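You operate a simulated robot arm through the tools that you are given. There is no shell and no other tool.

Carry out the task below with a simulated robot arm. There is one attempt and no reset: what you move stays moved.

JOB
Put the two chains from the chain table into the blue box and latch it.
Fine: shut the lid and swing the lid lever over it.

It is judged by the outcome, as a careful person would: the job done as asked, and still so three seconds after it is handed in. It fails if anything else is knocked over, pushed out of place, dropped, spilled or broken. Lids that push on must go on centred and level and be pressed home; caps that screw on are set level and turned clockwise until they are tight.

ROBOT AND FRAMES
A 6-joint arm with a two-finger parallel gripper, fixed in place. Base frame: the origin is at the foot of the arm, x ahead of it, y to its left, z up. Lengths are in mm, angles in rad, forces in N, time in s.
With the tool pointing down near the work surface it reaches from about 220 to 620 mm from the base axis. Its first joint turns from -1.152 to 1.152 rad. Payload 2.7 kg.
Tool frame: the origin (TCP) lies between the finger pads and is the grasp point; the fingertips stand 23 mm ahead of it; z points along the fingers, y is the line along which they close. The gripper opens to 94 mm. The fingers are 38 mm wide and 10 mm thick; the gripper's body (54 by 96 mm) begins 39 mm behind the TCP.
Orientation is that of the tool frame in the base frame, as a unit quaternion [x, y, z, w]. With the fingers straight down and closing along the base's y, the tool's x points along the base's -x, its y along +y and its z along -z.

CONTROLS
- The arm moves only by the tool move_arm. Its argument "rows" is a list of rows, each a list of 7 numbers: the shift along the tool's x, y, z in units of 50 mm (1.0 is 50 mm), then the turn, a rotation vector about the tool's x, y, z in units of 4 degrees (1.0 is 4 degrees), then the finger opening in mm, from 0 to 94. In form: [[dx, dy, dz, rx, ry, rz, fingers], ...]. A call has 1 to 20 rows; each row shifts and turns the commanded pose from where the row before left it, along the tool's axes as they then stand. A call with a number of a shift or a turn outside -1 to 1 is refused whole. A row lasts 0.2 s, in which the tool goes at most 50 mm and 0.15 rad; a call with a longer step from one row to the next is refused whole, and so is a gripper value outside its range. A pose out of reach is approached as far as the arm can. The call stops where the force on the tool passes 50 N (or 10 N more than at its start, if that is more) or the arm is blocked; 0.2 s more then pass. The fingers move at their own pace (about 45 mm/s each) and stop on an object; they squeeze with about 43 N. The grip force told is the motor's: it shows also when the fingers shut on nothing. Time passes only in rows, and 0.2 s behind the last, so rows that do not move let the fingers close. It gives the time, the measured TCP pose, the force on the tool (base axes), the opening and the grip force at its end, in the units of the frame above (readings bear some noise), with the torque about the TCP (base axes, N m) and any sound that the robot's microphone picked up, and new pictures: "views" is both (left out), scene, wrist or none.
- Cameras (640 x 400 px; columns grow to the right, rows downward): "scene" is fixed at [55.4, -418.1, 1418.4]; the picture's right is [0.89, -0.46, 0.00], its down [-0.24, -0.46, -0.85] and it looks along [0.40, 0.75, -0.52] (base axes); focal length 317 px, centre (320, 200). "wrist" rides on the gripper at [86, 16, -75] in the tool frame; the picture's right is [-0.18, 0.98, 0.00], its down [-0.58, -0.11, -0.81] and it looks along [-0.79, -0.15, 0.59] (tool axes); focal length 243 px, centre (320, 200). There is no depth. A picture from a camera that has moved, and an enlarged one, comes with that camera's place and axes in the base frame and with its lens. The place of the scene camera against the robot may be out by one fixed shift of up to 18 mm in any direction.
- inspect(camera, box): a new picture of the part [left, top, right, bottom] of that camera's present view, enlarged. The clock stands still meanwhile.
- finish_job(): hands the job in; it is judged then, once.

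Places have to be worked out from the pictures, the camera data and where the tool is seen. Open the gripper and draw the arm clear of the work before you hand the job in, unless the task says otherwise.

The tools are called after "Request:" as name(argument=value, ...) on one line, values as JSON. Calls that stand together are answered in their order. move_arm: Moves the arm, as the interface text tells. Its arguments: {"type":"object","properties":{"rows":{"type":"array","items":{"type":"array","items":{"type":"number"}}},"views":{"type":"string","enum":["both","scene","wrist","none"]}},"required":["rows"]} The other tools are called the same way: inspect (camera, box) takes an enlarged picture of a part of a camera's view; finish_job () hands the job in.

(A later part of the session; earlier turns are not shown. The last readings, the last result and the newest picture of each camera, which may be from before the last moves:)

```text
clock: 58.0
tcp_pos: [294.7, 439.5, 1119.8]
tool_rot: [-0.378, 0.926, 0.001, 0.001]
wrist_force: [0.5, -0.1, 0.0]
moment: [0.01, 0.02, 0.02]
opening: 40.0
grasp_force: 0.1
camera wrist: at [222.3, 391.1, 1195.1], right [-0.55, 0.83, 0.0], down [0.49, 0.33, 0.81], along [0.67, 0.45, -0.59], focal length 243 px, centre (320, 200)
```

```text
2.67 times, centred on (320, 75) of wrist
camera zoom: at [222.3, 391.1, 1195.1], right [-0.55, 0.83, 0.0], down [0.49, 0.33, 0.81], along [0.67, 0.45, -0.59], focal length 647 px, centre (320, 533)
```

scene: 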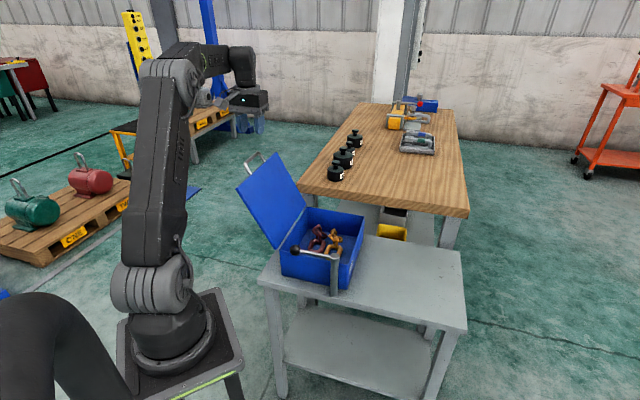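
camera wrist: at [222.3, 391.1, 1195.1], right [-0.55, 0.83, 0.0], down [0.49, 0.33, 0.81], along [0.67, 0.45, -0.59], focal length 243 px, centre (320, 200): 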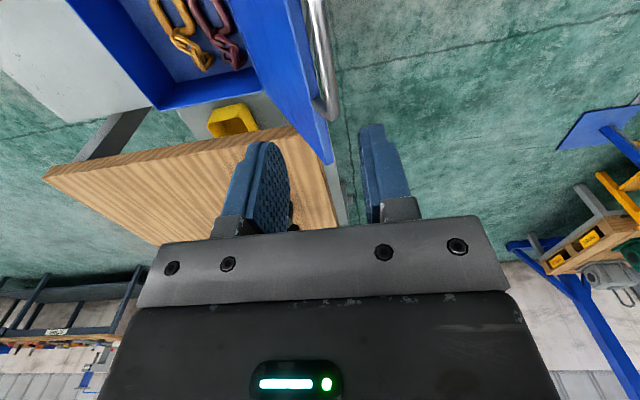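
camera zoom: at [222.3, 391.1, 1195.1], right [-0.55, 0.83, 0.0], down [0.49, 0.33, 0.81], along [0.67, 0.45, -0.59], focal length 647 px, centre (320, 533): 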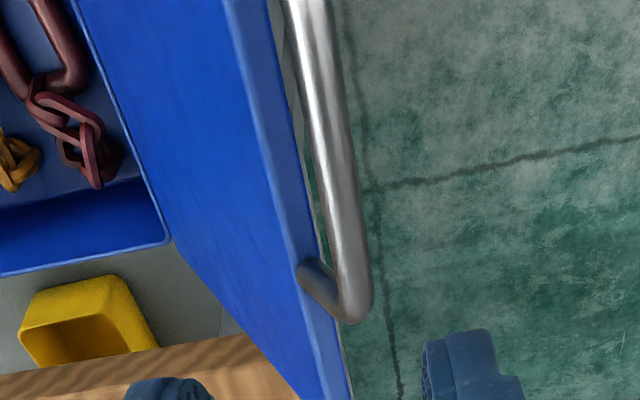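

The bar is at w ≈ 112 and runs along the tool's x, so the tool needs about 4.5 mm more that way. I'm shifting and descending around the bar, keeping the fingertips above the lid rim, then closing.

Request:
move_arm(rows=[[0, 0.09, 0, 0, 0, 0, 34], [0, 0, 0.6, 0, 0, 0, 34], [0, 0, 0.6, 0, 0, 0, 34], [0, 0, 0.4, 0, 0, 0, 34], [0, 0, 0.24, 0, 0, 0, 34], [0, 0, 0, 0, 0, 0, 34]], views="both")

Request:
inspect(camera="wrist", box=[200, 50, 440, 250])

```text
clock: 59.4
tcp_pos: [291.8, 442.4, 1028.0]
tool_rot: [-0.376, 0.926, 0.0, 0.0]
wrist_force: [-0.2, 0.0, -0.1]
moment: [0.01, -0.03, 0.02]
opening: 33.8
grasp_force: 0.1
camera wrist: at [219.0, 394.3, 1102.5], right [-0.55, 0.83, 0.0], down [0.49, 0.33, 0.81], along [0.67, 0.45, -0.59], focal length 243 px, centre (320, 200)
```

scene: 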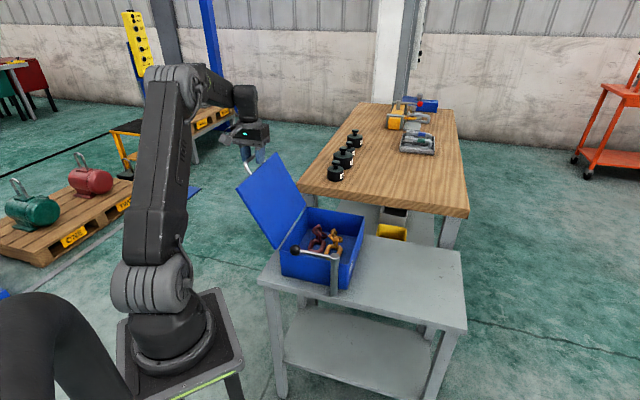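
wrist: 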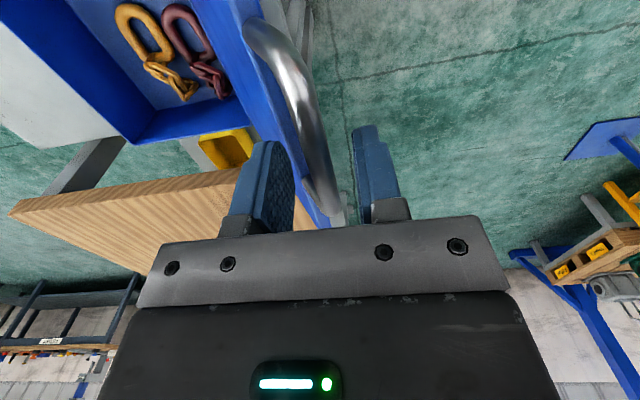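

```text
2.00 times, centred on (320, 150) of wrist
camera zoom: at [219.0, 394.3, 1102.5], right [-0.55, 0.83, 0.0], down [0.49, 0.33, 0.81], along [0.67, 0.45, -0.59], focal length 485 px, centre (320, 300)
```

zoom: 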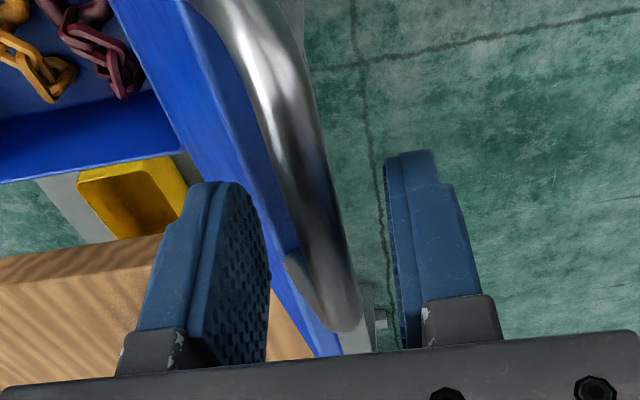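

The bar is between the pads at z ≈ 1024. I'm closing on it.

Request:
move_arm(rows=[[0, 0, 0.04, 0, 0, 0, 20], [0, 0, 0, 0, 0, 0, 0], [0, 0, 0, 0, 0, 0, 0], [0, 0, 0, 0, 0, 0, 0]], views="none")

```text
clock: 60.4
tcp_pos: [291.3, 443.4, 1026.6]
tool_rot: [-0.377, 0.926, 0.001, 0.001]
wrist_force: [-1.5, 1.0, 0.7]
moment: [0.06, -0.03, 0.89]
opening: 10.4
grasp_force: 45.2
```

Gripped on the bar again. I'm starting the reverse arc, bringing the lid up and over to just past vertical.

Request:
move_arm(rows=[[0, -0.308, -0.16, 0, 0, 0, 0], [0, -0.318, -0.14, 0, 0, 0, 0], [0, -0.328, -0.116, 0, 0, 0, 0], [0, -0.336, -0.092, 0, 0, 0, 0], [0, -0.34, -0.07, 0, 0, 0, 0]], views="both")

```text
clock: 61.6
tcp_pos: [349.5, 384.3, 1054.9]
tool_rot: [-0.377, 0.926, 0.002, 0.001]
wrist_force: [9.7, 9.6, -8.0]
moment: [0.87, -0.65, 1.7]
opening: 10.9
grasp_force: 44.5
camera wrist: at [276.5, 336.1, 1129.0], right [-0.55, 0.83, 0.0], down [0.49, 0.33, 0.81], along [0.67, 0.45, -0.59], focal length 243 px, centre (320, 200)
```

scene: 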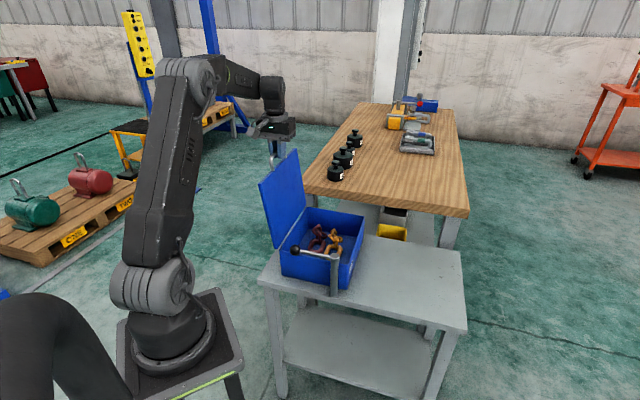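
wrist: 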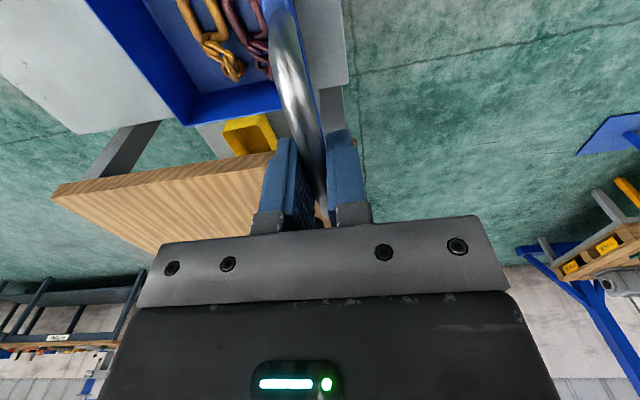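

The lid is following with small forces. I'm continuing down to about 60°.

Request:
move_arm(rows=[[0, -0.344, -0.046, 0, 0, 0, 0], [0, -0.348, -0.02, 0, 0, 0, 0], [0, -0.348, 0.002, 0, 0, 0, 0], [0, -0.346, 0.028, 0, 0, 0, 0], [0, -0.344, 0.052, 0, 0, 0, 0], [0, -0.338, 0.074, 0, 0, 0, 0], [0, -0.334, 0.1, 0, 0, 0, 0], [0, -0.326, 0.122, 0, 0, 0, 0], [0, -0.316, 0.144, 0, 0, 0, 0], [0, -0.306, 0.166, 0, 0, 0, 0]], views="both")

```text
clock: 63.8
tcp_pos: [464.6, 265.6, 1025.1]
tool_rot: [-0.379, 0.925, 0.001, 0.002]
wrist_force: [12.4, 15.9, -5.2]
moment: [0.43, -0.21, 1.66]
opening: 11.3
grasp_force: 44.6
camera wrist: at [393.3, 216.8, 1098.6], right [-0.56, 0.83, 0.0], down [0.49, 0.33, 0.81], along [0.67, 0.45, -0.59], focal length 243 px, centre (320, 200)
```

scene: 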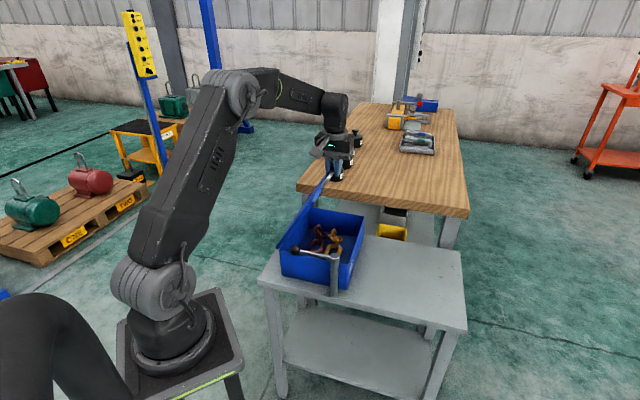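
wrist: 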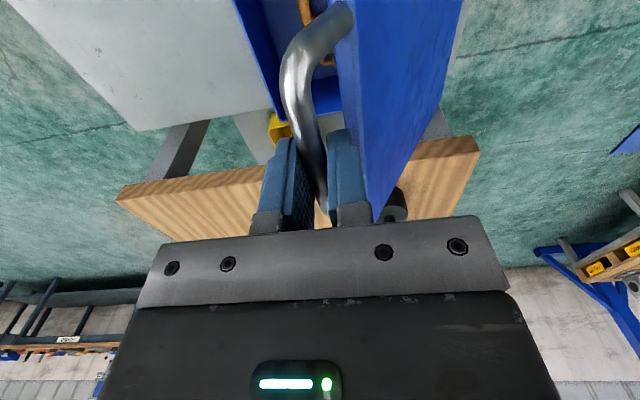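

Still tracking the arc, with some push along the bar, so I'm adding 2 mm of relief and lowering on to about 20°.

Request:
move_arm(rows=[[-0.04, -0.292, 0.186, 0, 0, 0, 0], [0, -0.28, 0.206, 0, 0, 0, 0], [0, -0.264, 0.226, 0, 0, 0, 0], [0, -0.248, 0.244, 0, 0, 0, 0], [0, -0.23, 0.26, 0, 0, 0, 0], [0, -0.212, 0.276, 0, 0, 0, 0], [0, -0.192, 0.29, 0, 0, 0, 0], [0, -0.172, 0.302, 0, 0, 0, 0], [0, -0.148, 0.314, 0, 0, 0, 0], [0, -0.128, 0.324, 0, 0, 0, 0]], views="both")

```text
clock: 66.0
tcp_pos: [542.3, 189.0, 893.2]
tool_rot: [-0.378, 0.926, 0.001, 0.0]
wrist_force: [4.1, 4.0, -1.9]
moment: [0.33, -0.29, 1.66]
opening: 11.9
grasp_force: 45.1
camera wrist: at [469.3, 140.4, 967.0], right [-0.56, 0.83, 0.0], down [0.49, 0.33, 0.81], along [0.67, 0.45, -0.59], focal length 243 px, centre (320, 200)
```

scene: 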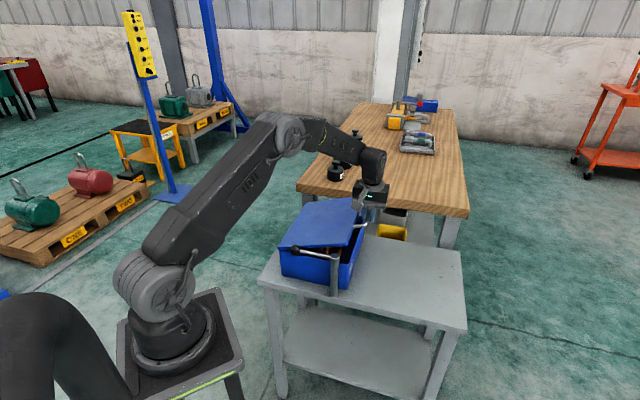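
wrist: 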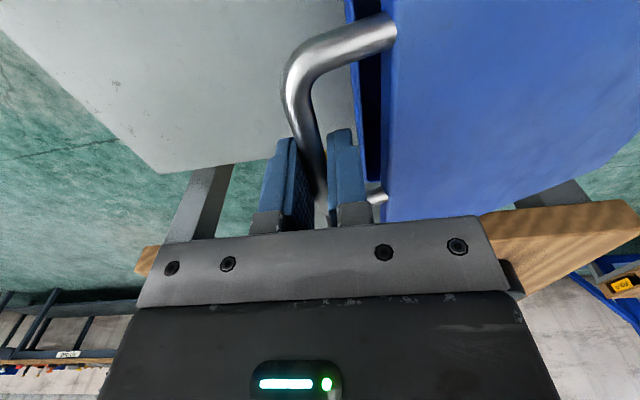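

The lid is at about 20° with low forces. I'm lowering it to nearly shut, then the last bit gently.

Request:
move_arm(rows=[[0, -0.104, 0.332, 0, 0, 0, 0], [0, -0.082, 0.338, 0, 0, 0, 0], [0, -0.058, 0.342, 0, 0, 0, 0], [0, -0.032, 0.346, 0, 0, 0, 0], [0, -0.01, 0.16, 0, 0, 0, 0], [0, 0, 0.12, 0, 0, 0, 0], [0, 0, 0, 0, 0, 0, 0]], views="both")

Request:
inspect(camera="scene", box=[250, 180, 410, 300])

```text
clock: 67.6
tcp_pos: [551.3, 179.2, 814.2]
tool_rot: [-0.378, 0.926, 0.0, 0.002]
wrist_force: [-22.9, 8.3, 35.8]
moment: [-0.19, 0.45, 1.76]
opening: 11.5
grasp_force: 45.1
camera wrist: at [479.4, 131.1, 888.1], right [-0.56, 0.83, 0.0], down [0.49, 0.33, 0.81], along [0.67, 0.45, -0.59], focal length 243 px, centre (320, 200)
```

scene: 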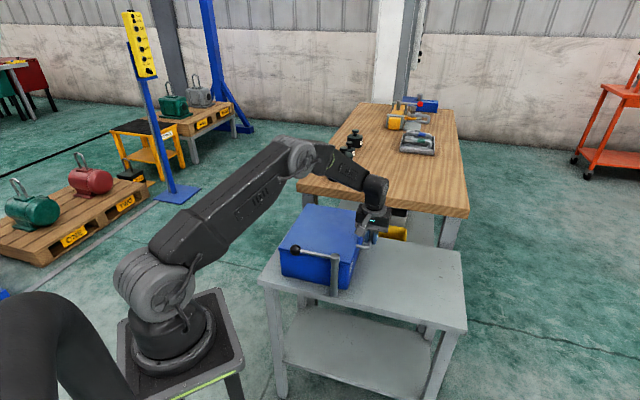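
wrist: 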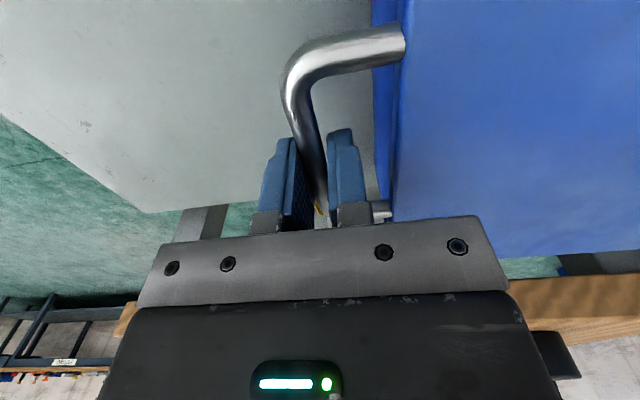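

```text
3.33 times, centred on (330, 240) of scene
camera zoom: at [54.3, -418.0, 1418.4], right [0.89, -0.46, 0.0], down [-0.24, -0.46, -0.85], along [0.4, 0.75, -0.52], focal length 1056 px, centre (287, 67)
```

zoom: 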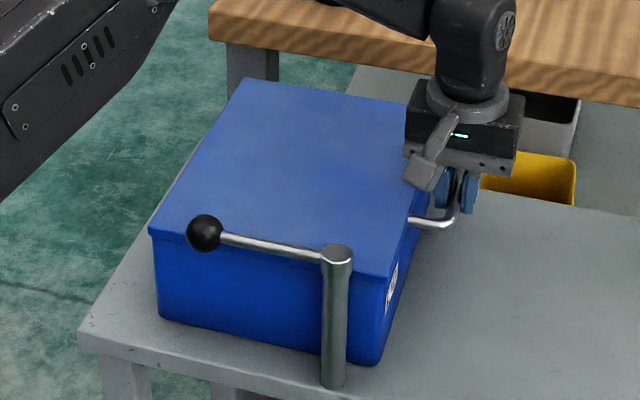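

The lid is down: contact at z 814 with 36 N up, and it looks shut in the scene. I'm easing the load, opening the fingers and lifting off the bar.

Request:
move_arm(rows=[[0, 0.06, -0.06, 0, 0, 0, 0], [0, 0, 0, 0, 0, 0, 0], [0, 0, 0, 0, 0, 0, 30], [0, 0, 0, 0, 0, 0, 30], [0, 0, -0.2, 0, 0, 0, 30], [0, 0, -0.5, 0, 0, 0, 30], [0, 0, -0.8, 0, 0, 0, 30], [0, 0, -0.8, 0, 0, 0, 30], [0, 0, 0, 0, 0, 0, 30]], views="both")

Request:
inspect(camera="scene", box=[250, 190, 410, 300])

Request:
inspect(camera="wrist", box=[240, 0, 480, 150])

```text
clock: 69.6
tcp_pos: [548.5, 180.2, 927.9]
tool_rot: [-0.375, 0.927, 0.001, 0.0]
wrist_force: [0.2, 0.2, 0.2]
moment: [-0.01, -0.01, 0.01]
opening: 30.0
grasp_force: 0.0
camera wrist: at [476.8, 132.5, 1003.0], right [-0.55, 0.83, 0.0], down [0.49, 0.33, 0.81], along [0.67, 0.45, -0.59], focal length 243 px, centre (320, 200)
```

scene: 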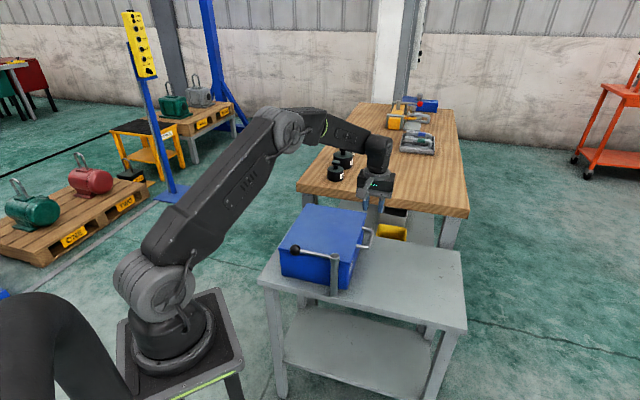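
wrist: 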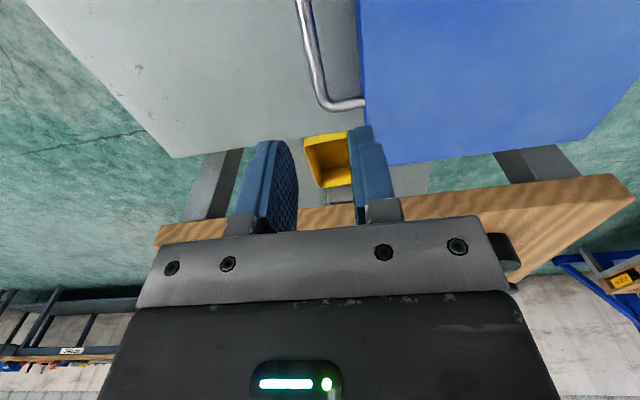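

```text
3.64 times, centred on (330, 245) of scene
camera zoom: at [55.4, -418.1, 1418.4], right [0.89, -0.46, 0.0], down [-0.24, -0.46, -0.85], along [0.4, 0.75, -0.52], focal length 1152 px, centre (284, 36)
```

zoom: 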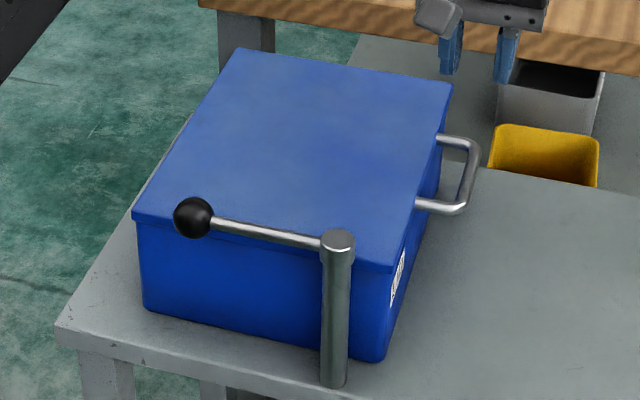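

```text
2.67 times, centred on (360, 75) of wrist
camera zoom: at [476.8, 132.5, 1003.0], right [-0.55, 0.83, 0.0], down [0.49, 0.33, 0.81], along [0.67, 0.45, -0.59], focal length 647 px, centre (213, 533)
```

zoom: 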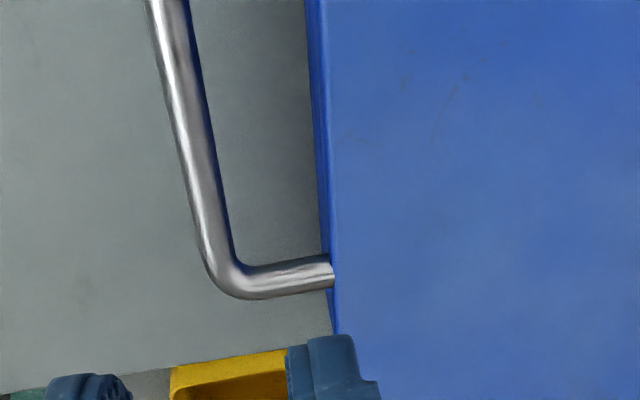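

The lid is shut exactly as at the start and the box hasn't moved. Next is the lever: I'm moving above the black knob near [310, 204] and turning the tool 46° so the fingers will close along the swing direction.

Request:
move_arm(rows=[[0.516, 0.61, -0.107, 0, 0, 0, 60], [0.516, 0.61, -0.107, 0, 0, 0, 60], [0.516, 0.61, -0.107, 0, 0, 0, 60], [0.516, 0.61, -0.107, 0, 0, 0, 60], [0.516, 0.61, -0.107, 0, 0, 0, 60], [0.516, 0.61, -0.107, 0, 0, 0, 60], [0, 0, 0, 0, 0, -0.96, 60], [0, 0, 0, 0, 0, -0.96, 60], [0, 0, 0, 0, 0, -0.96, 60], [0, 0, 0, 0, 0, -0.96, 60], [0, 0, 0, 0, 0, -0.96, 60], [0, 0, 0, 0, 0, -0.96, 60], [0, 0, 0, 0, 0, -0.96, 60], [0, 0, 0, 0, 0, -0.96, 60], [0, 0, 0, 0, 0, -0.96, 60], [0, 0, 0, 0, 0, -0.96, 60], [0, 0, 0, 0, 0, -0.96, 60], [0, 0, 0, 0, 0, -0.96, 60], [0, 0, 0, 0, 0, 0, 60]], views="both")

Request:
inspect(camera="wrist", box=[160, 0, 480, 200])

Request:
inspect(camera="scene", box=[250, 150, 410, 300])

```text
clock: 73.6
tcp_pos: [311.2, 201.9, 960.7]
tool_rot: [0.709, -0.705, 0.0, 0.0]
wrist_force: [0.1, -0.8, -0.3]
moment: [-0.02, -0.01, 0.01]
opening: 60.0
grasp_force: 0.1
camera wrist: at [296.2, 116.6, 1035.1], right [-0.98, 0.18, 0.0], down [0.1, 0.58, 0.81], along [0.14, 0.79, -0.59], focal length 243 px, centre (320, 200)
```

scene: 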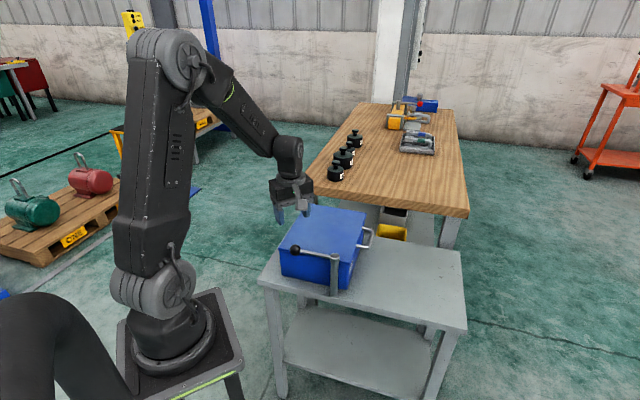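
wrist: 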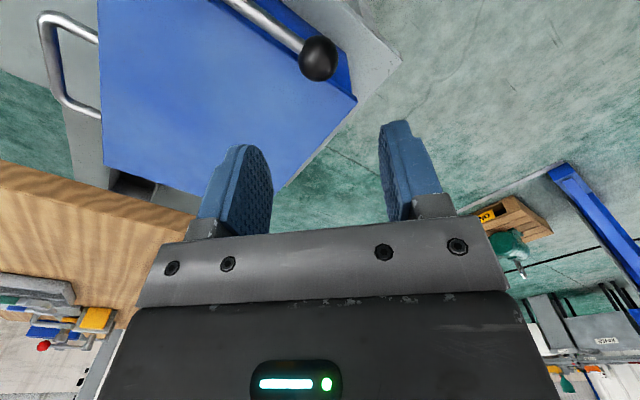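

```text
2.00 times, centred on (320, 100) of wrist
camera zoom: at [296.2, 116.6, 1035.1], right [-0.98, 0.18, 0.0], down [0.1, 0.58, 0.81], along [0.14, 0.79, -0.59], focal length 485 px, centre (320, 400)
```

zoom: 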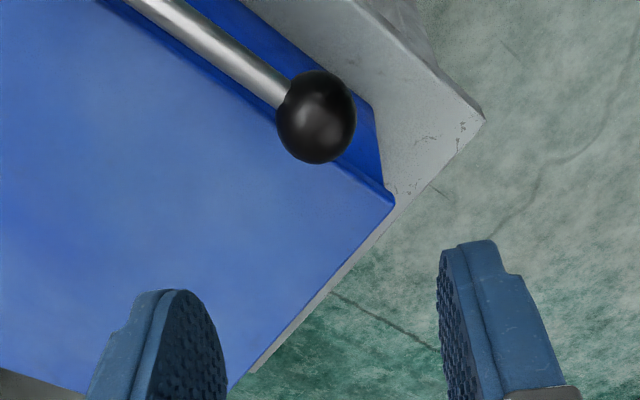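

```text
2.67 times, centred on (330, 225) of scene
camera zoom: at [55.4, -418.1, 1418.4], right [0.89, -0.46, 0.0], down [-0.24, -0.46, -0.85], along [0.4, 0.75, -0.52], focal length 845 px, centre (293, 133)
```

zoom: 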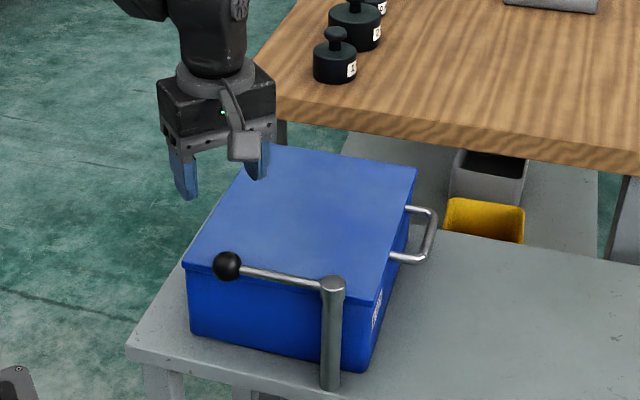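

The knob is directly below the tool, at about [312.5, 202, 838] and 31 mm across, with the rod running at about 135°. A grip that turns along with the lever will be the cleanest, so I'm turning another 45° to put the rod between the pads.

Request:
move_arm(rows=[[0, 0, 0, 0, 0, -0.93, 60], [0, 0, 0, 0, 0, -0.93, 60], [0, 0, 0, 0, 0, -0.93, 60], [0, 0, 0, 0, 0, -0.93, 60], [0, 0, 0, 0, 0, -0.93, 60], [0, 0, 0, 0, 0, -0.93, 60], [0, 0, 0, 0, 0, -0.93, 60], [0, 0, 0, 0, 0, -0.93, 60], [0, 0, 0, 0, 0, -0.93, 60], [0, 0, 0, 0, 0, -0.93, 60], [0, 0, 0, 0, 0, -0.93, 60], [0, 0, 0, 0, 0, -0.93, 60], [0, 0, 0, 0, 0, 0, 60]], views="both")

Request:
inspect(camera="wrist", box=[160, 0, 480, 200])

```text
clock: 76.4
tcp_pos: [310.3, 202.3, 960.4]
tool_rot: [0.924, -0.382, 0.0, -0.002]
wrist_force: [0.3, 0.6, -0.4]
moment: [-0.02, -0.03, 0.04]
opening: 59.9
grasp_force: 0.0
camera wrist: at [361.5, 130.8, 1034.7], right [-0.82, -0.57, 0.0], down [-0.33, 0.49, 0.81], along [-0.46, 0.67, -0.59], focal length 243 px, centre (320, 200)
```

scene: 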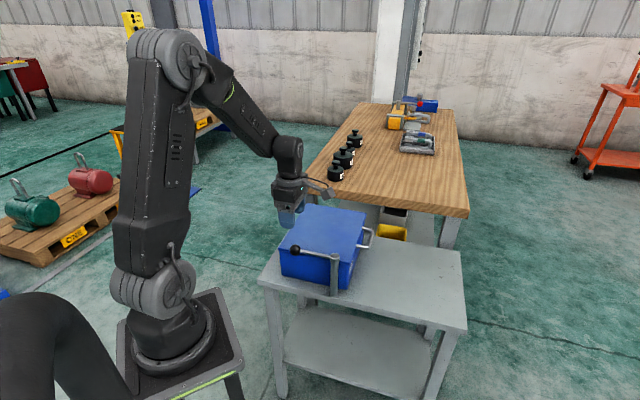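
wrist: 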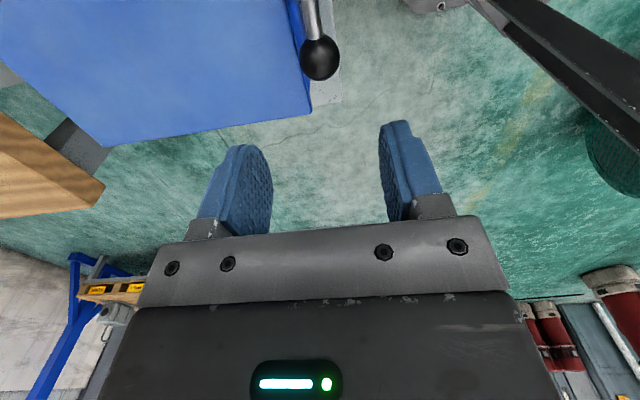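

```text
2.00 times, centred on (320, 100) of wrist
camera zoom: at [361.5, 130.8, 1034.7], right [-0.82, -0.57, 0.0], down [-0.33, 0.49, 0.81], along [-0.46, 0.67, -0.59], focal length 485 px, centre (320, 400)
```

zoom: 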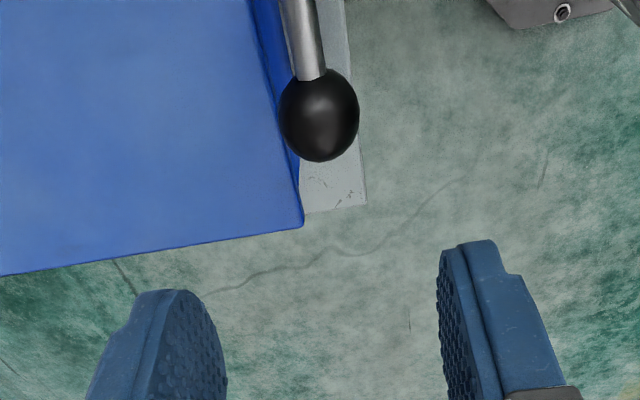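

The wrist reaches this yaw (135°), with the knob on axis and the rod lying between the pads. I'm descending with a 44 mm opening to just above gripping height, then checking.

Request:
move_arm(rows=[[0.05, 0, 0.5, 0, 0, 0, 44], [0, 0, 0.6, 0, 0, 0, 44], [0, 0, 0.6, 0, 0, 0, 44], [0, 0, 0.3, 0, 0, 0, 44], [0, 0, 0, 0, 0, 0, 44]], views="both")

Request:
inspect(camera="wrist", box=[160, 50, 480, 250])

Request:
inspect(camera="scene", box=[260, 190, 380, 290])

```text
clock: 77.6
tcp_pos: [311.2, 201.8, 861.2]
tool_rot: [0.924, -0.383, -0.001, -0.001]
wrist_force: [0.5, 0.5, -0.6]
moment: [-0.02, 0.03, -0.02]
opening: 43.9
grasp_force: 0.0
camera wrist: at [362.9, 129.1, 934.5], right [-0.83, -0.56, 0.0], down [-0.33, 0.49, 0.81], along [-0.46, 0.67, -0.59], focal length 243 px, centre (320, 200)
```

scene: 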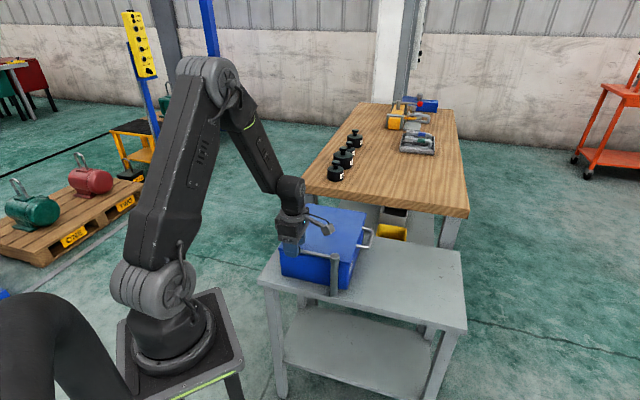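
wrist: 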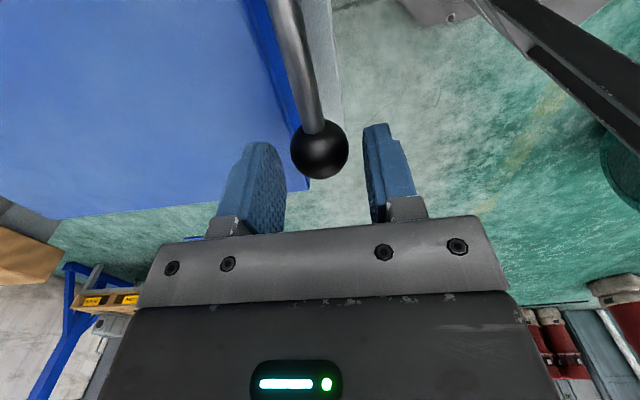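

```text
2.00 times, centred on (320, 150) of wrist
camera zoom: at [362.9, 129.1, 934.5], right [-0.83, -0.56, 0.0], down [-0.33, 0.49, 0.81], along [-0.46, 0.67, -0.59], focal length 485 px, centre (320, 300)
```

zoom: 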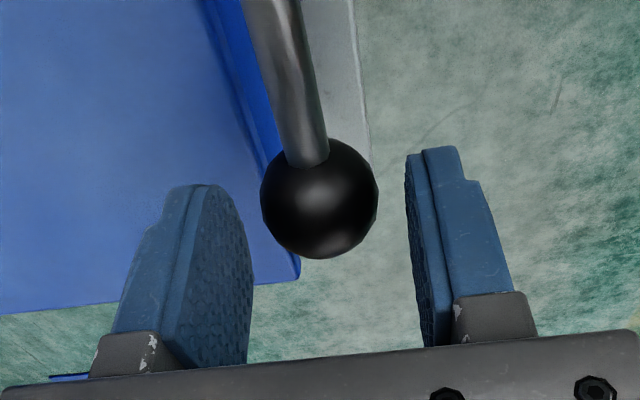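

```text
4.00 times, centred on (320, 240) of scene
camera zoom: at [55.4, -418.0, 1418.4], right [0.89, -0.46, 0.0], down [-0.24, -0.46, -0.85], along [0.4, 0.75, -0.52], focal length 1267 px, centre (320, 40)
```

zoom: 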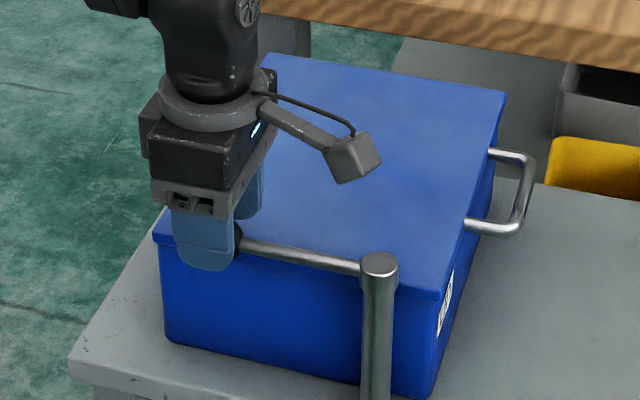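

The knob centre is at z ≈ 837, well centred between the pads. I'm lowering 13 mm, which leaves the tips about 10 mm above the lid level, and closing on the ball.

Request:
move_arm(rows=[[-0.03, 0, 0.13, 0, 0, 0, 44], [0, 0, 0.13, 0, 0, 0, 44], [0, 0, 0, 0, 0, 0, 44], [0, 0, 0, 0, 0, 0, 20], [0, 0, 0, 0, 0, 0, 10], [0, 0, 0, 0, 0, 0, 10]], views="both")

Request:
inspect(camera="wrist", box=[160, 50, 480, 250])

```text
clock: 79.0
tcp_pos: [310.9, 202.5, 847.9]
tool_rot: [0.924, -0.383, 0.0, -0.001]
wrist_force: [0.3, 0.9, -1.8]
moment: [0.06, 0.01, 0.04]
opening: 31.1
grasp_force: 45.1
camera wrist: at [362.2, 130.2, 921.8], right [-0.83, -0.56, 0.0], down [-0.33, 0.49, 0.81], along [-0.46, 0.67, -0.59], focal length 243 px, centre (320, 200)
```

scene: 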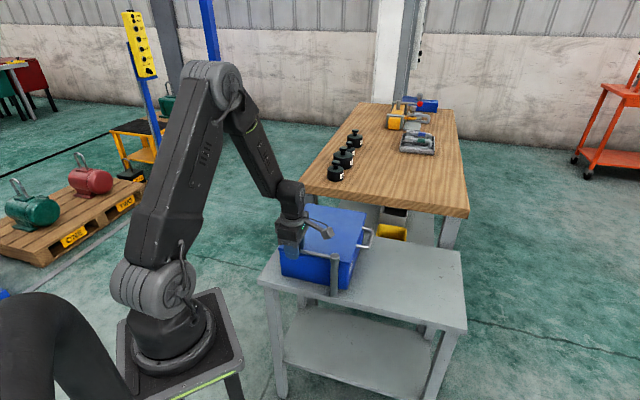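
wrist: 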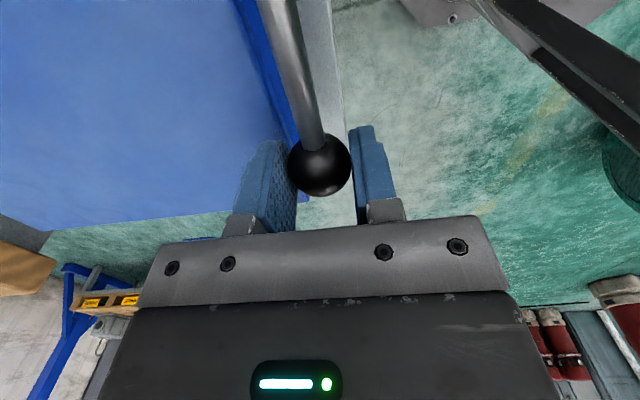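

```text
2.00 times, centred on (320, 150) of wrist
camera zoom: at [362.2, 130.2, 921.8], right [-0.83, -0.56, 0.0], down [-0.33, 0.49, 0.81], along [-0.46, 0.67, -0.59], focal length 485 px, centre (320, 300)
```

zoom: 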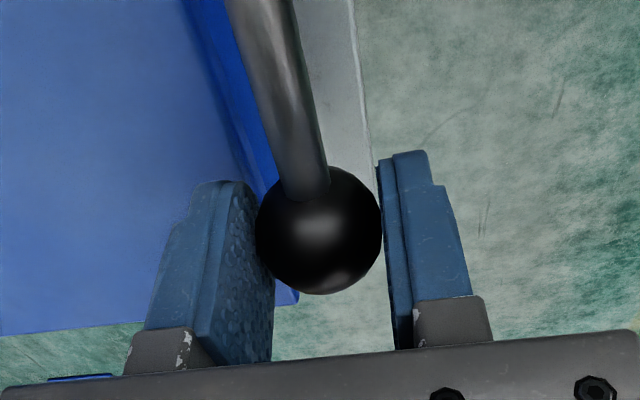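

The ball is held at 31.1 mm. I'm swinging the lever toward the lid on an arc about the post, R ≈ 113 mm, turning the tool along with it, and doing the first 20° to check forces.

Request:
move_arm(rows=[[0.0055, -0.1576, 0, 0, 0, 1, 10], [0.0055, -0.1576, 0, 0, 0, 1, 10], [0.0055, -0.1576, 0, 0, 0, 1, 10], [0.0055, -0.1576, 0, 0, 0, 1, 10], [0.0055, -0.1576, 0, 0, 0, 1, 10]], views="both")

Request:
inspect(camera="scene", box=[260, 190, 380, 290])

```text
clock: 80.2
tcp_pos: [343.4, 224.0, 848.0]
tool_rot: [0.843, -0.538, -0.001, 0.0]
wrist_force: [-1.9, 0.4, 1.5]
moment: [-0.27, -0.07, -0.07]
opening: 31.3
grasp_force: 44.8
camera wrist: at [366.4, 140.1, 921.7], right [-0.97, -0.25, 0.0], down [-0.15, 0.57, 0.81], along [-0.2, 0.78, -0.59], focal length 243 px, centre (320, 200)
```

scene: 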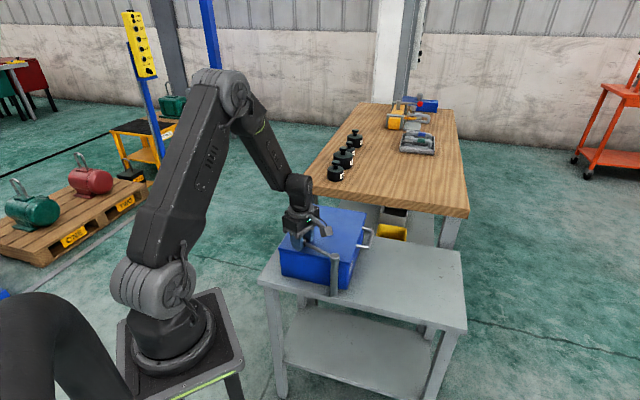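
wrist: 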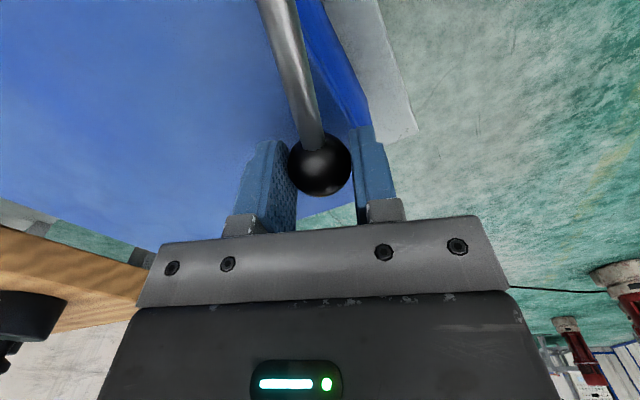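

```text
4.00 times, centred on (320, 240) of scene
camera zoom: at [55.4, -418.0, 1418.4], right [0.89, -0.46, 0.0], down [-0.24, -0.46, -0.85], along [0.4, 0.75, -0.52], focal length 1267 px, centre (320, 40)
```

zoom: 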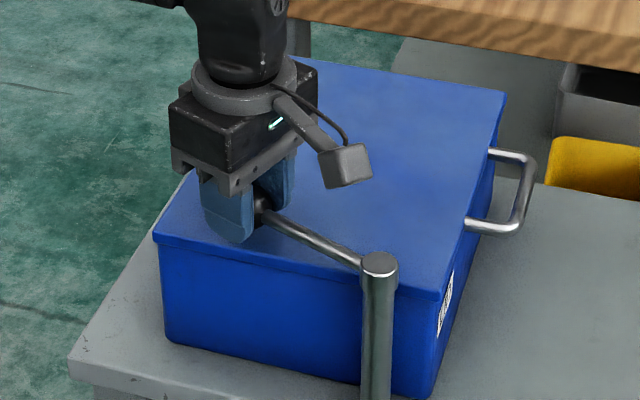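

The lever swings smoothly with almost no force, at about 20°. I'm continuing another 40° over the lid.

Request:
move_arm(rows=[[0.0055, -0.1576, 0, 0, 0, 1, 10], [0.0055, -0.1576, 0, 0, 0, 1, 10], [0.0055, -0.1576, 0, 0, 0, 1, 10], [0.0055, -0.1576, 0, 0, 0, 1, 10], [0.0055, -0.1576, 0, 0, 0, 1, 10], [0.0055, -0.1576, 0, 0, 0, 1, 10], [0.0055, -0.1576, 0, 0, 0, 1, 10], [0.0055, -0.1576, 0, 0, 0, 1, 10], [0.0055, -0.1576, 0, 0, 0, 1, 10], [0.0055, -0.1576, 0, 0, 0, 1, 10]], views="both")

Request:
inspect(camera="scene", box=[260, 190, 380, 290])

```text
clock: 82.4
tcp_pos: [420.1, 231.0, 847.8]
tool_rot: [-0.608, 0.794, 0.001, 0.001]
wrist_force: [0.0, 5.2, -2.3]
moment: [0.11, -0.06, -0.14]
opening: 31.0
grasp_force: 44.7
camera wrist: at [384.0, 152.6, 921.7], right [-0.9, 0.43, 0.0], down [0.26, 0.53, 0.81], along [0.35, 0.73, -0.59], focal length 243 px, centre (320, 200)
```

scene: 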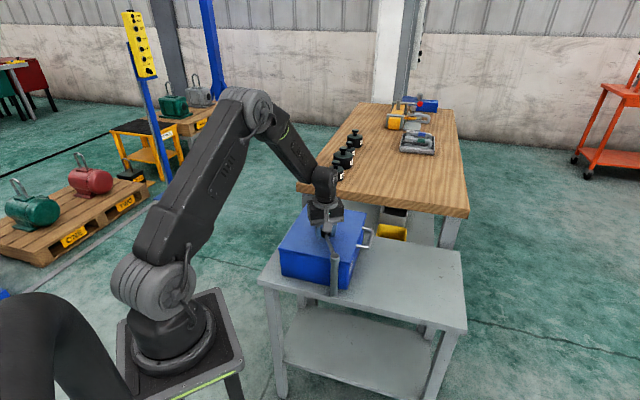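
wrist: 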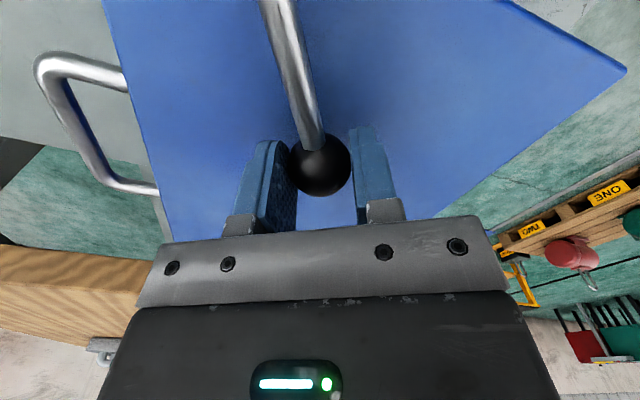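

```text
4.00 times, centred on (320, 240) of scene
camera zoom: at [55.5, -417.9, 1418.4], right [0.89, -0.46, 0.0], down [-0.24, -0.46, -0.85], along [0.4, 0.75, -0.52], focal length 1267 px, centre (320, 40)
```

zoom: 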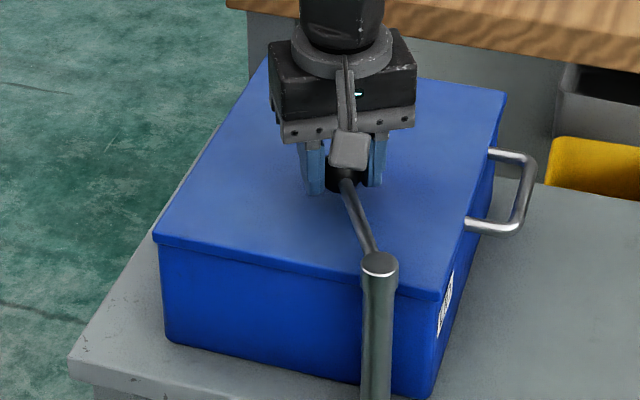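

The lever is at about 60° and still free. I'm going on to about 90°, where it lies fully over the lid, watching for a stop.

Request:
move_arm(rows=[[0.0055, -0.1576, 0, 0, 0, 1, 10], [0.0055, -0.1576, 0, 0, 0, 1, 10], [0.0055, -0.1576, 0, 0, 0, 1, 10], [0.0055, -0.1576, 0, 0, 0, 1, 10], [0.0055, -0.1576, 0, 0, 0, 1, 10], [0.0055, -0.1576, 0, 0, 0, 1, 10]], views="both")

Request:
inspect(camera="scene", box=[260, 190, 380, 290])

```text
clock: 83.8
tcp_pos: [463.0, 208.9, 848.8]
tool_rot: [-0.43, 0.903, 0.001, 0.0]
wrist_force: [1.9, 3.7, -5.4]
moment: [0.6, -0.39, -0.17]
opening: 30.9
grasp_force: 44.9
camera wrist: at [397.2, 153.0, 921.8], right [-0.65, 0.76, 0.0], down [0.45, 0.38, 0.81], along [0.61, 0.52, -0.59], focal length 243 px, centre (320, 200)
```

scene: 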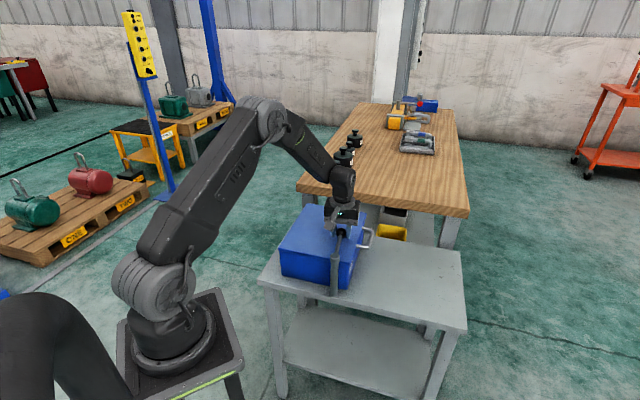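
wrist: 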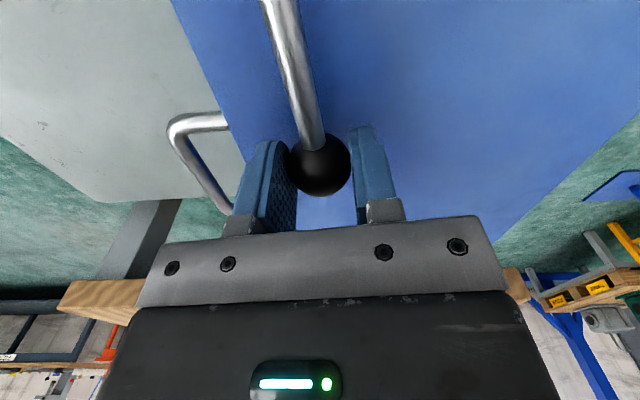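

```text
4.00 times, centred on (320, 240) of scene
camera zoom: at [55.5, -417.9, 1418.4], right [0.89, -0.46, 0.0], down [-0.24, -0.46, -0.85], along [0.4, 0.75, -0.52], focal length 1267 px, centre (320, 40)
```

zoom: 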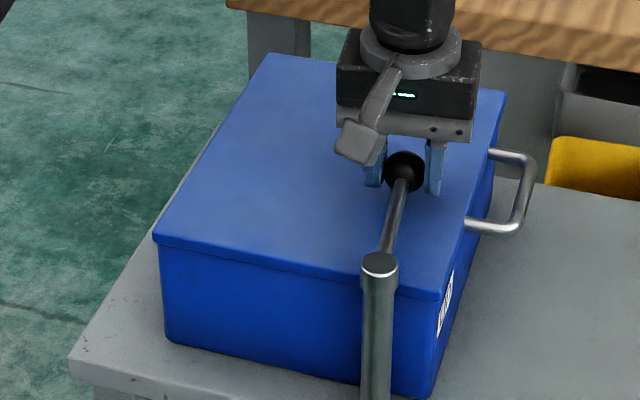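

The lever is at about 84° with no stop yet. I'm adding a few more degrees in small steps.

Request:
move_arm(rows=[[0.003, -0.0788, 0, 0, 0, 0.5, 10], [0.003, -0.0788, 0, 0, 0, 0.5, 10], [0.003, -0.0788, 0, 0, 0, 0.5, 10], [0, 0, 0, 0, 0, 0, 10]], views="wrist")

```text
clock: 84.8
tcp_pos: [471.2, 201.8, 846.4]
tool_rot: [-0.383, 0.924, 0.001, 0.0]
wrist_force: [-3.6, 7.0, -2.6]
moment: [0.07, 0.0, 0.29]
opening: 31.0
grasp_force: 45.1
camera wrist: at [399.7, 152.9, 921.9], right [-0.56, 0.83, 0.0], down [0.49, 0.33, 0.81], along [0.66, 0.46, -0.59], focal length 243 px, centre (320, 200)
```

wrist: 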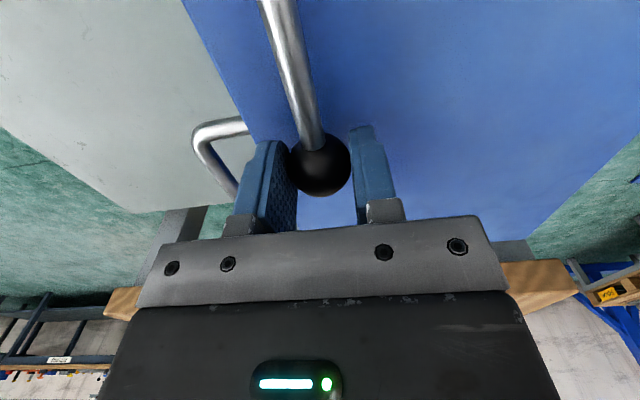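

The lever is parallel to the box side (90°), with a 7.5 N resistance starting. I'm taking one more 2° step to see whether that is the stop.

Request:
move_arm(rows=[[0.002, -0.0788, 0, 0, 0, 0.5, 10], [0, 0, 0, 0, 0, 0, 10]], views="none")

```text
clock: 85.4
tcp_pos: [470.3, 199.8, 847.9]
tool_rot: [-0.367, 0.93, 0.002, -0.002]
wrist_force: [-26.4, 20.5, 7.0]
moment: [0.28, 0.37, 0.02]
opening: 30.9
grasp_force: 45.0
```

That is the end stop: resistance jumped to 33 N at about 90°. I'm easing back the overtravel, opening the fingers and lifting away.

Request:
move_arm(rows=[[0, 0.06, 0, 0, 0, 0, 10], [0, 0, 0, 0, 0, 0, 10], [0, 0, 0, 0, 0, 0, 36], [0, 0, 0, 0, 0, 0, 44], [0, 0, -0.2, 0, 0, 0, 44], [0, 0, -0.4, 0, 0, 0, 44], [0, 0, -0.8, 0, 0, 0, 44], [0, 0, -0.9, 0, 0, 0, 44], [0, 0, -0.9, 0, 0, 0, 44], [0, 0, 0, 0, 0, 0, 44]], views="both")

Request:
inspect(camera="scene", box=[250, 190, 410, 300])

Request:
inspect(camera="wrist", box=[160, 0, 480, 200])

```text
clock: 87.6
tcp_pos: [473.1, 199.6, 1008.1]
tool_rot: [-0.366, 0.93, 0.001, 0.001]
wrist_force: [0.2, -0.2, -0.6]
moment: [-0.02, -0.01, 0.01]
opening: 44.0
grasp_force: 0.0
camera wrist: at [399.8, 154.1, 1082.4], right [-0.54, 0.84, 0.0], down [0.5, 0.32, 0.81], along [0.68, 0.43, -0.59], focal length 243 px, centre (320, 200)
```

scene: 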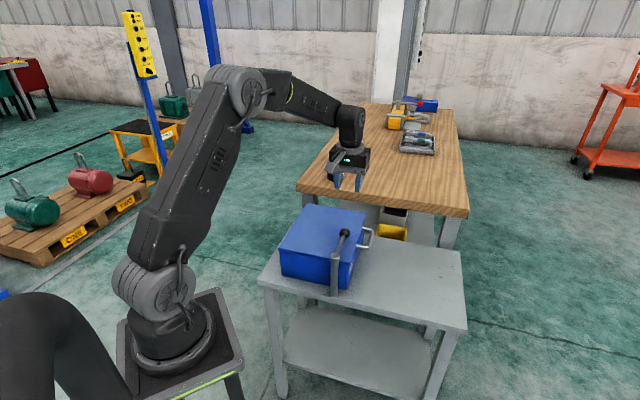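
wrist: 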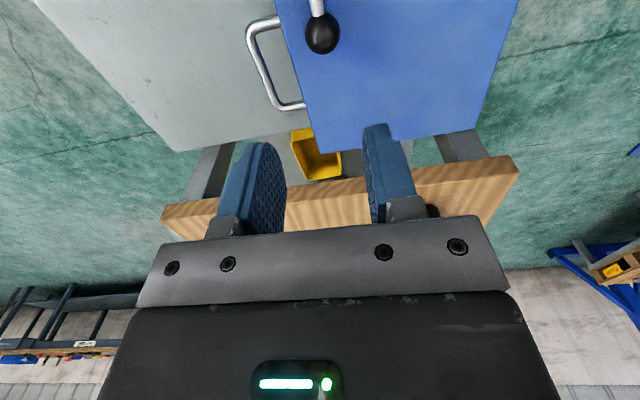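

```text
3.64 times, centred on (330, 245) of scene
camera zoom: at [55.4, -418.1, 1418.4], right [0.89, -0.46, 0.0], down [-0.24, -0.46, -0.85], along [0.4, 0.75, -0.52], focal length 1152 px, centre (284, 36)
```

zoom: 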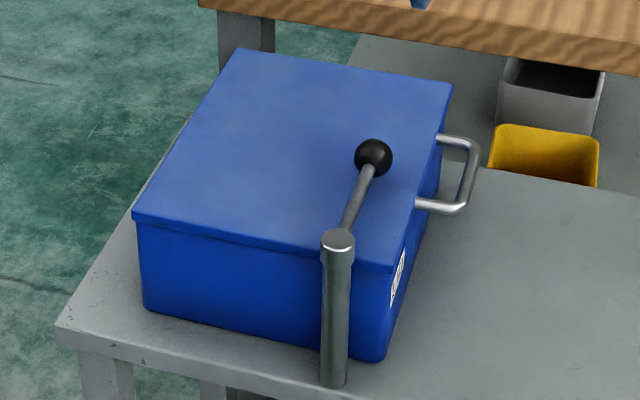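

```text
2.00 times, centred on (320, 100) of wrist
camera zoom: at [399.8, 154.1, 1082.4], right [-0.54, 0.84, 0.0], down [0.5, 0.32, 0.81], along [0.68, 0.43, -0.59], focal length 485 px, centre (320, 400)
```

zoom: 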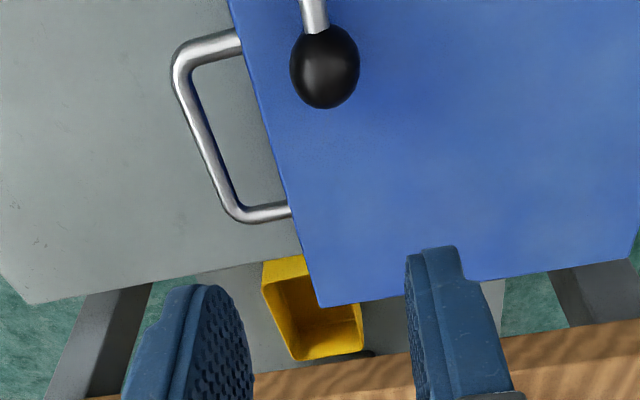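

The lid is shut and the lever lies across it at its 90° stop, and nothing else has moved. I'm drawing the arm up and clear before a final look.

Request:
move_arm(rows=[[0, 0, -0.8, 0, 0, 0, 60], [0, 0, -0.9, 0, 0, 0, 80], [0, 0, -0.9, 0, 0, 0, 94], [0.4, 0.4, -0.6, 0, 0, 0, 94], [0.5, 0.5, -0.3, 0, 0, 0, 94], [0.5, 0.5, 0, 0, 0, 0, 94], [0, 0, 0, 0, 0, 0, 94], [0, 0, 0, 0, 0, 0, 94]], views="both")

Request:
inspect(camera="scene", box=[250, 190, 410, 300])

Request:
inspect(camera="scene", box=[300, 90, 480, 250])

```text
clock: 89.4
tcp_pos: [371.4, 203.7, 1182.6]
tool_rot: [-0.367, 0.93, 0.002, 0.001]
wrist_force: [0.6, 0.8, 0.5]
moment: [0.02, 0.0, -0.02]
opening: 93.9
grasp_force: 0.1
camera wrist: at [298.9, 158.1, 1257.3], right [-0.54, 0.84, 0.0], down [0.5, 0.32, 0.81], along [0.68, 0.43, -0.59], focal length 243 px, centre (320, 200)
```

scene: 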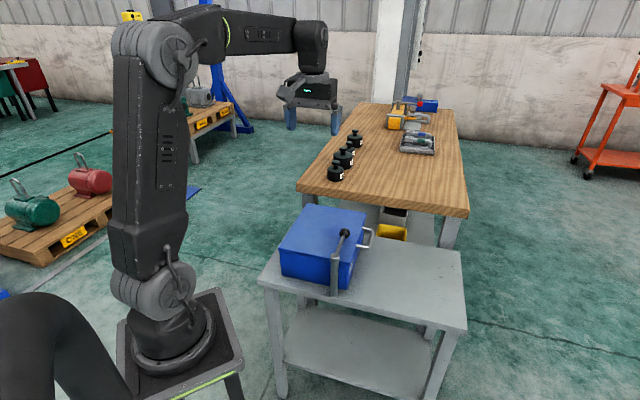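
wrist: 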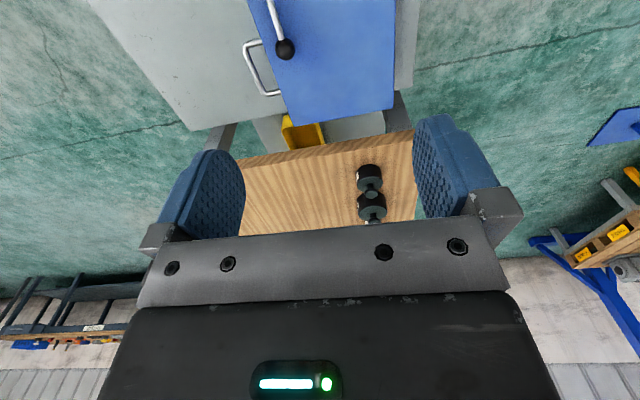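

```text
3.64 times, centred on (330, 245) of scene
camera zoom: at [55.4, -418.1, 1418.4], right [0.89, -0.46, 0.0], down [-0.24, -0.46, -0.85], along [0.4, 0.75, -0.52], focal length 1152 px, centre (284, 36)
```

zoom: 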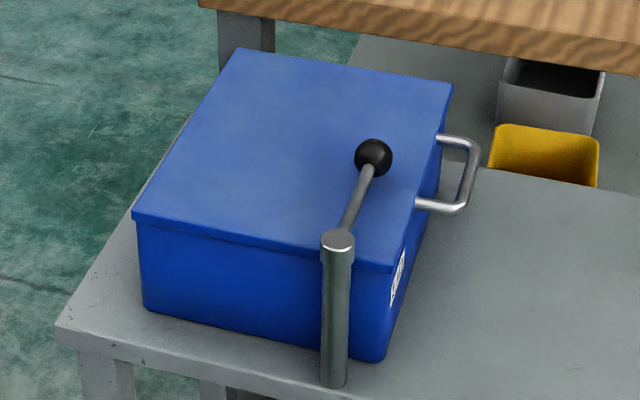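

```text
2.50 times, centred on (390, 170) of scene
camera zoom: at [55.4, -418.1, 1418.4], right [0.89, -0.46, 0.0], down [-0.24, -0.46, -0.85], along [0.4, 0.75, -0.52], focal length 792 px, centre (145, 275)
```

zoom: 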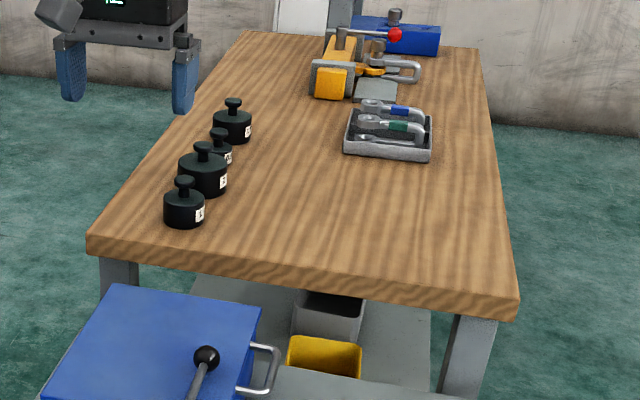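

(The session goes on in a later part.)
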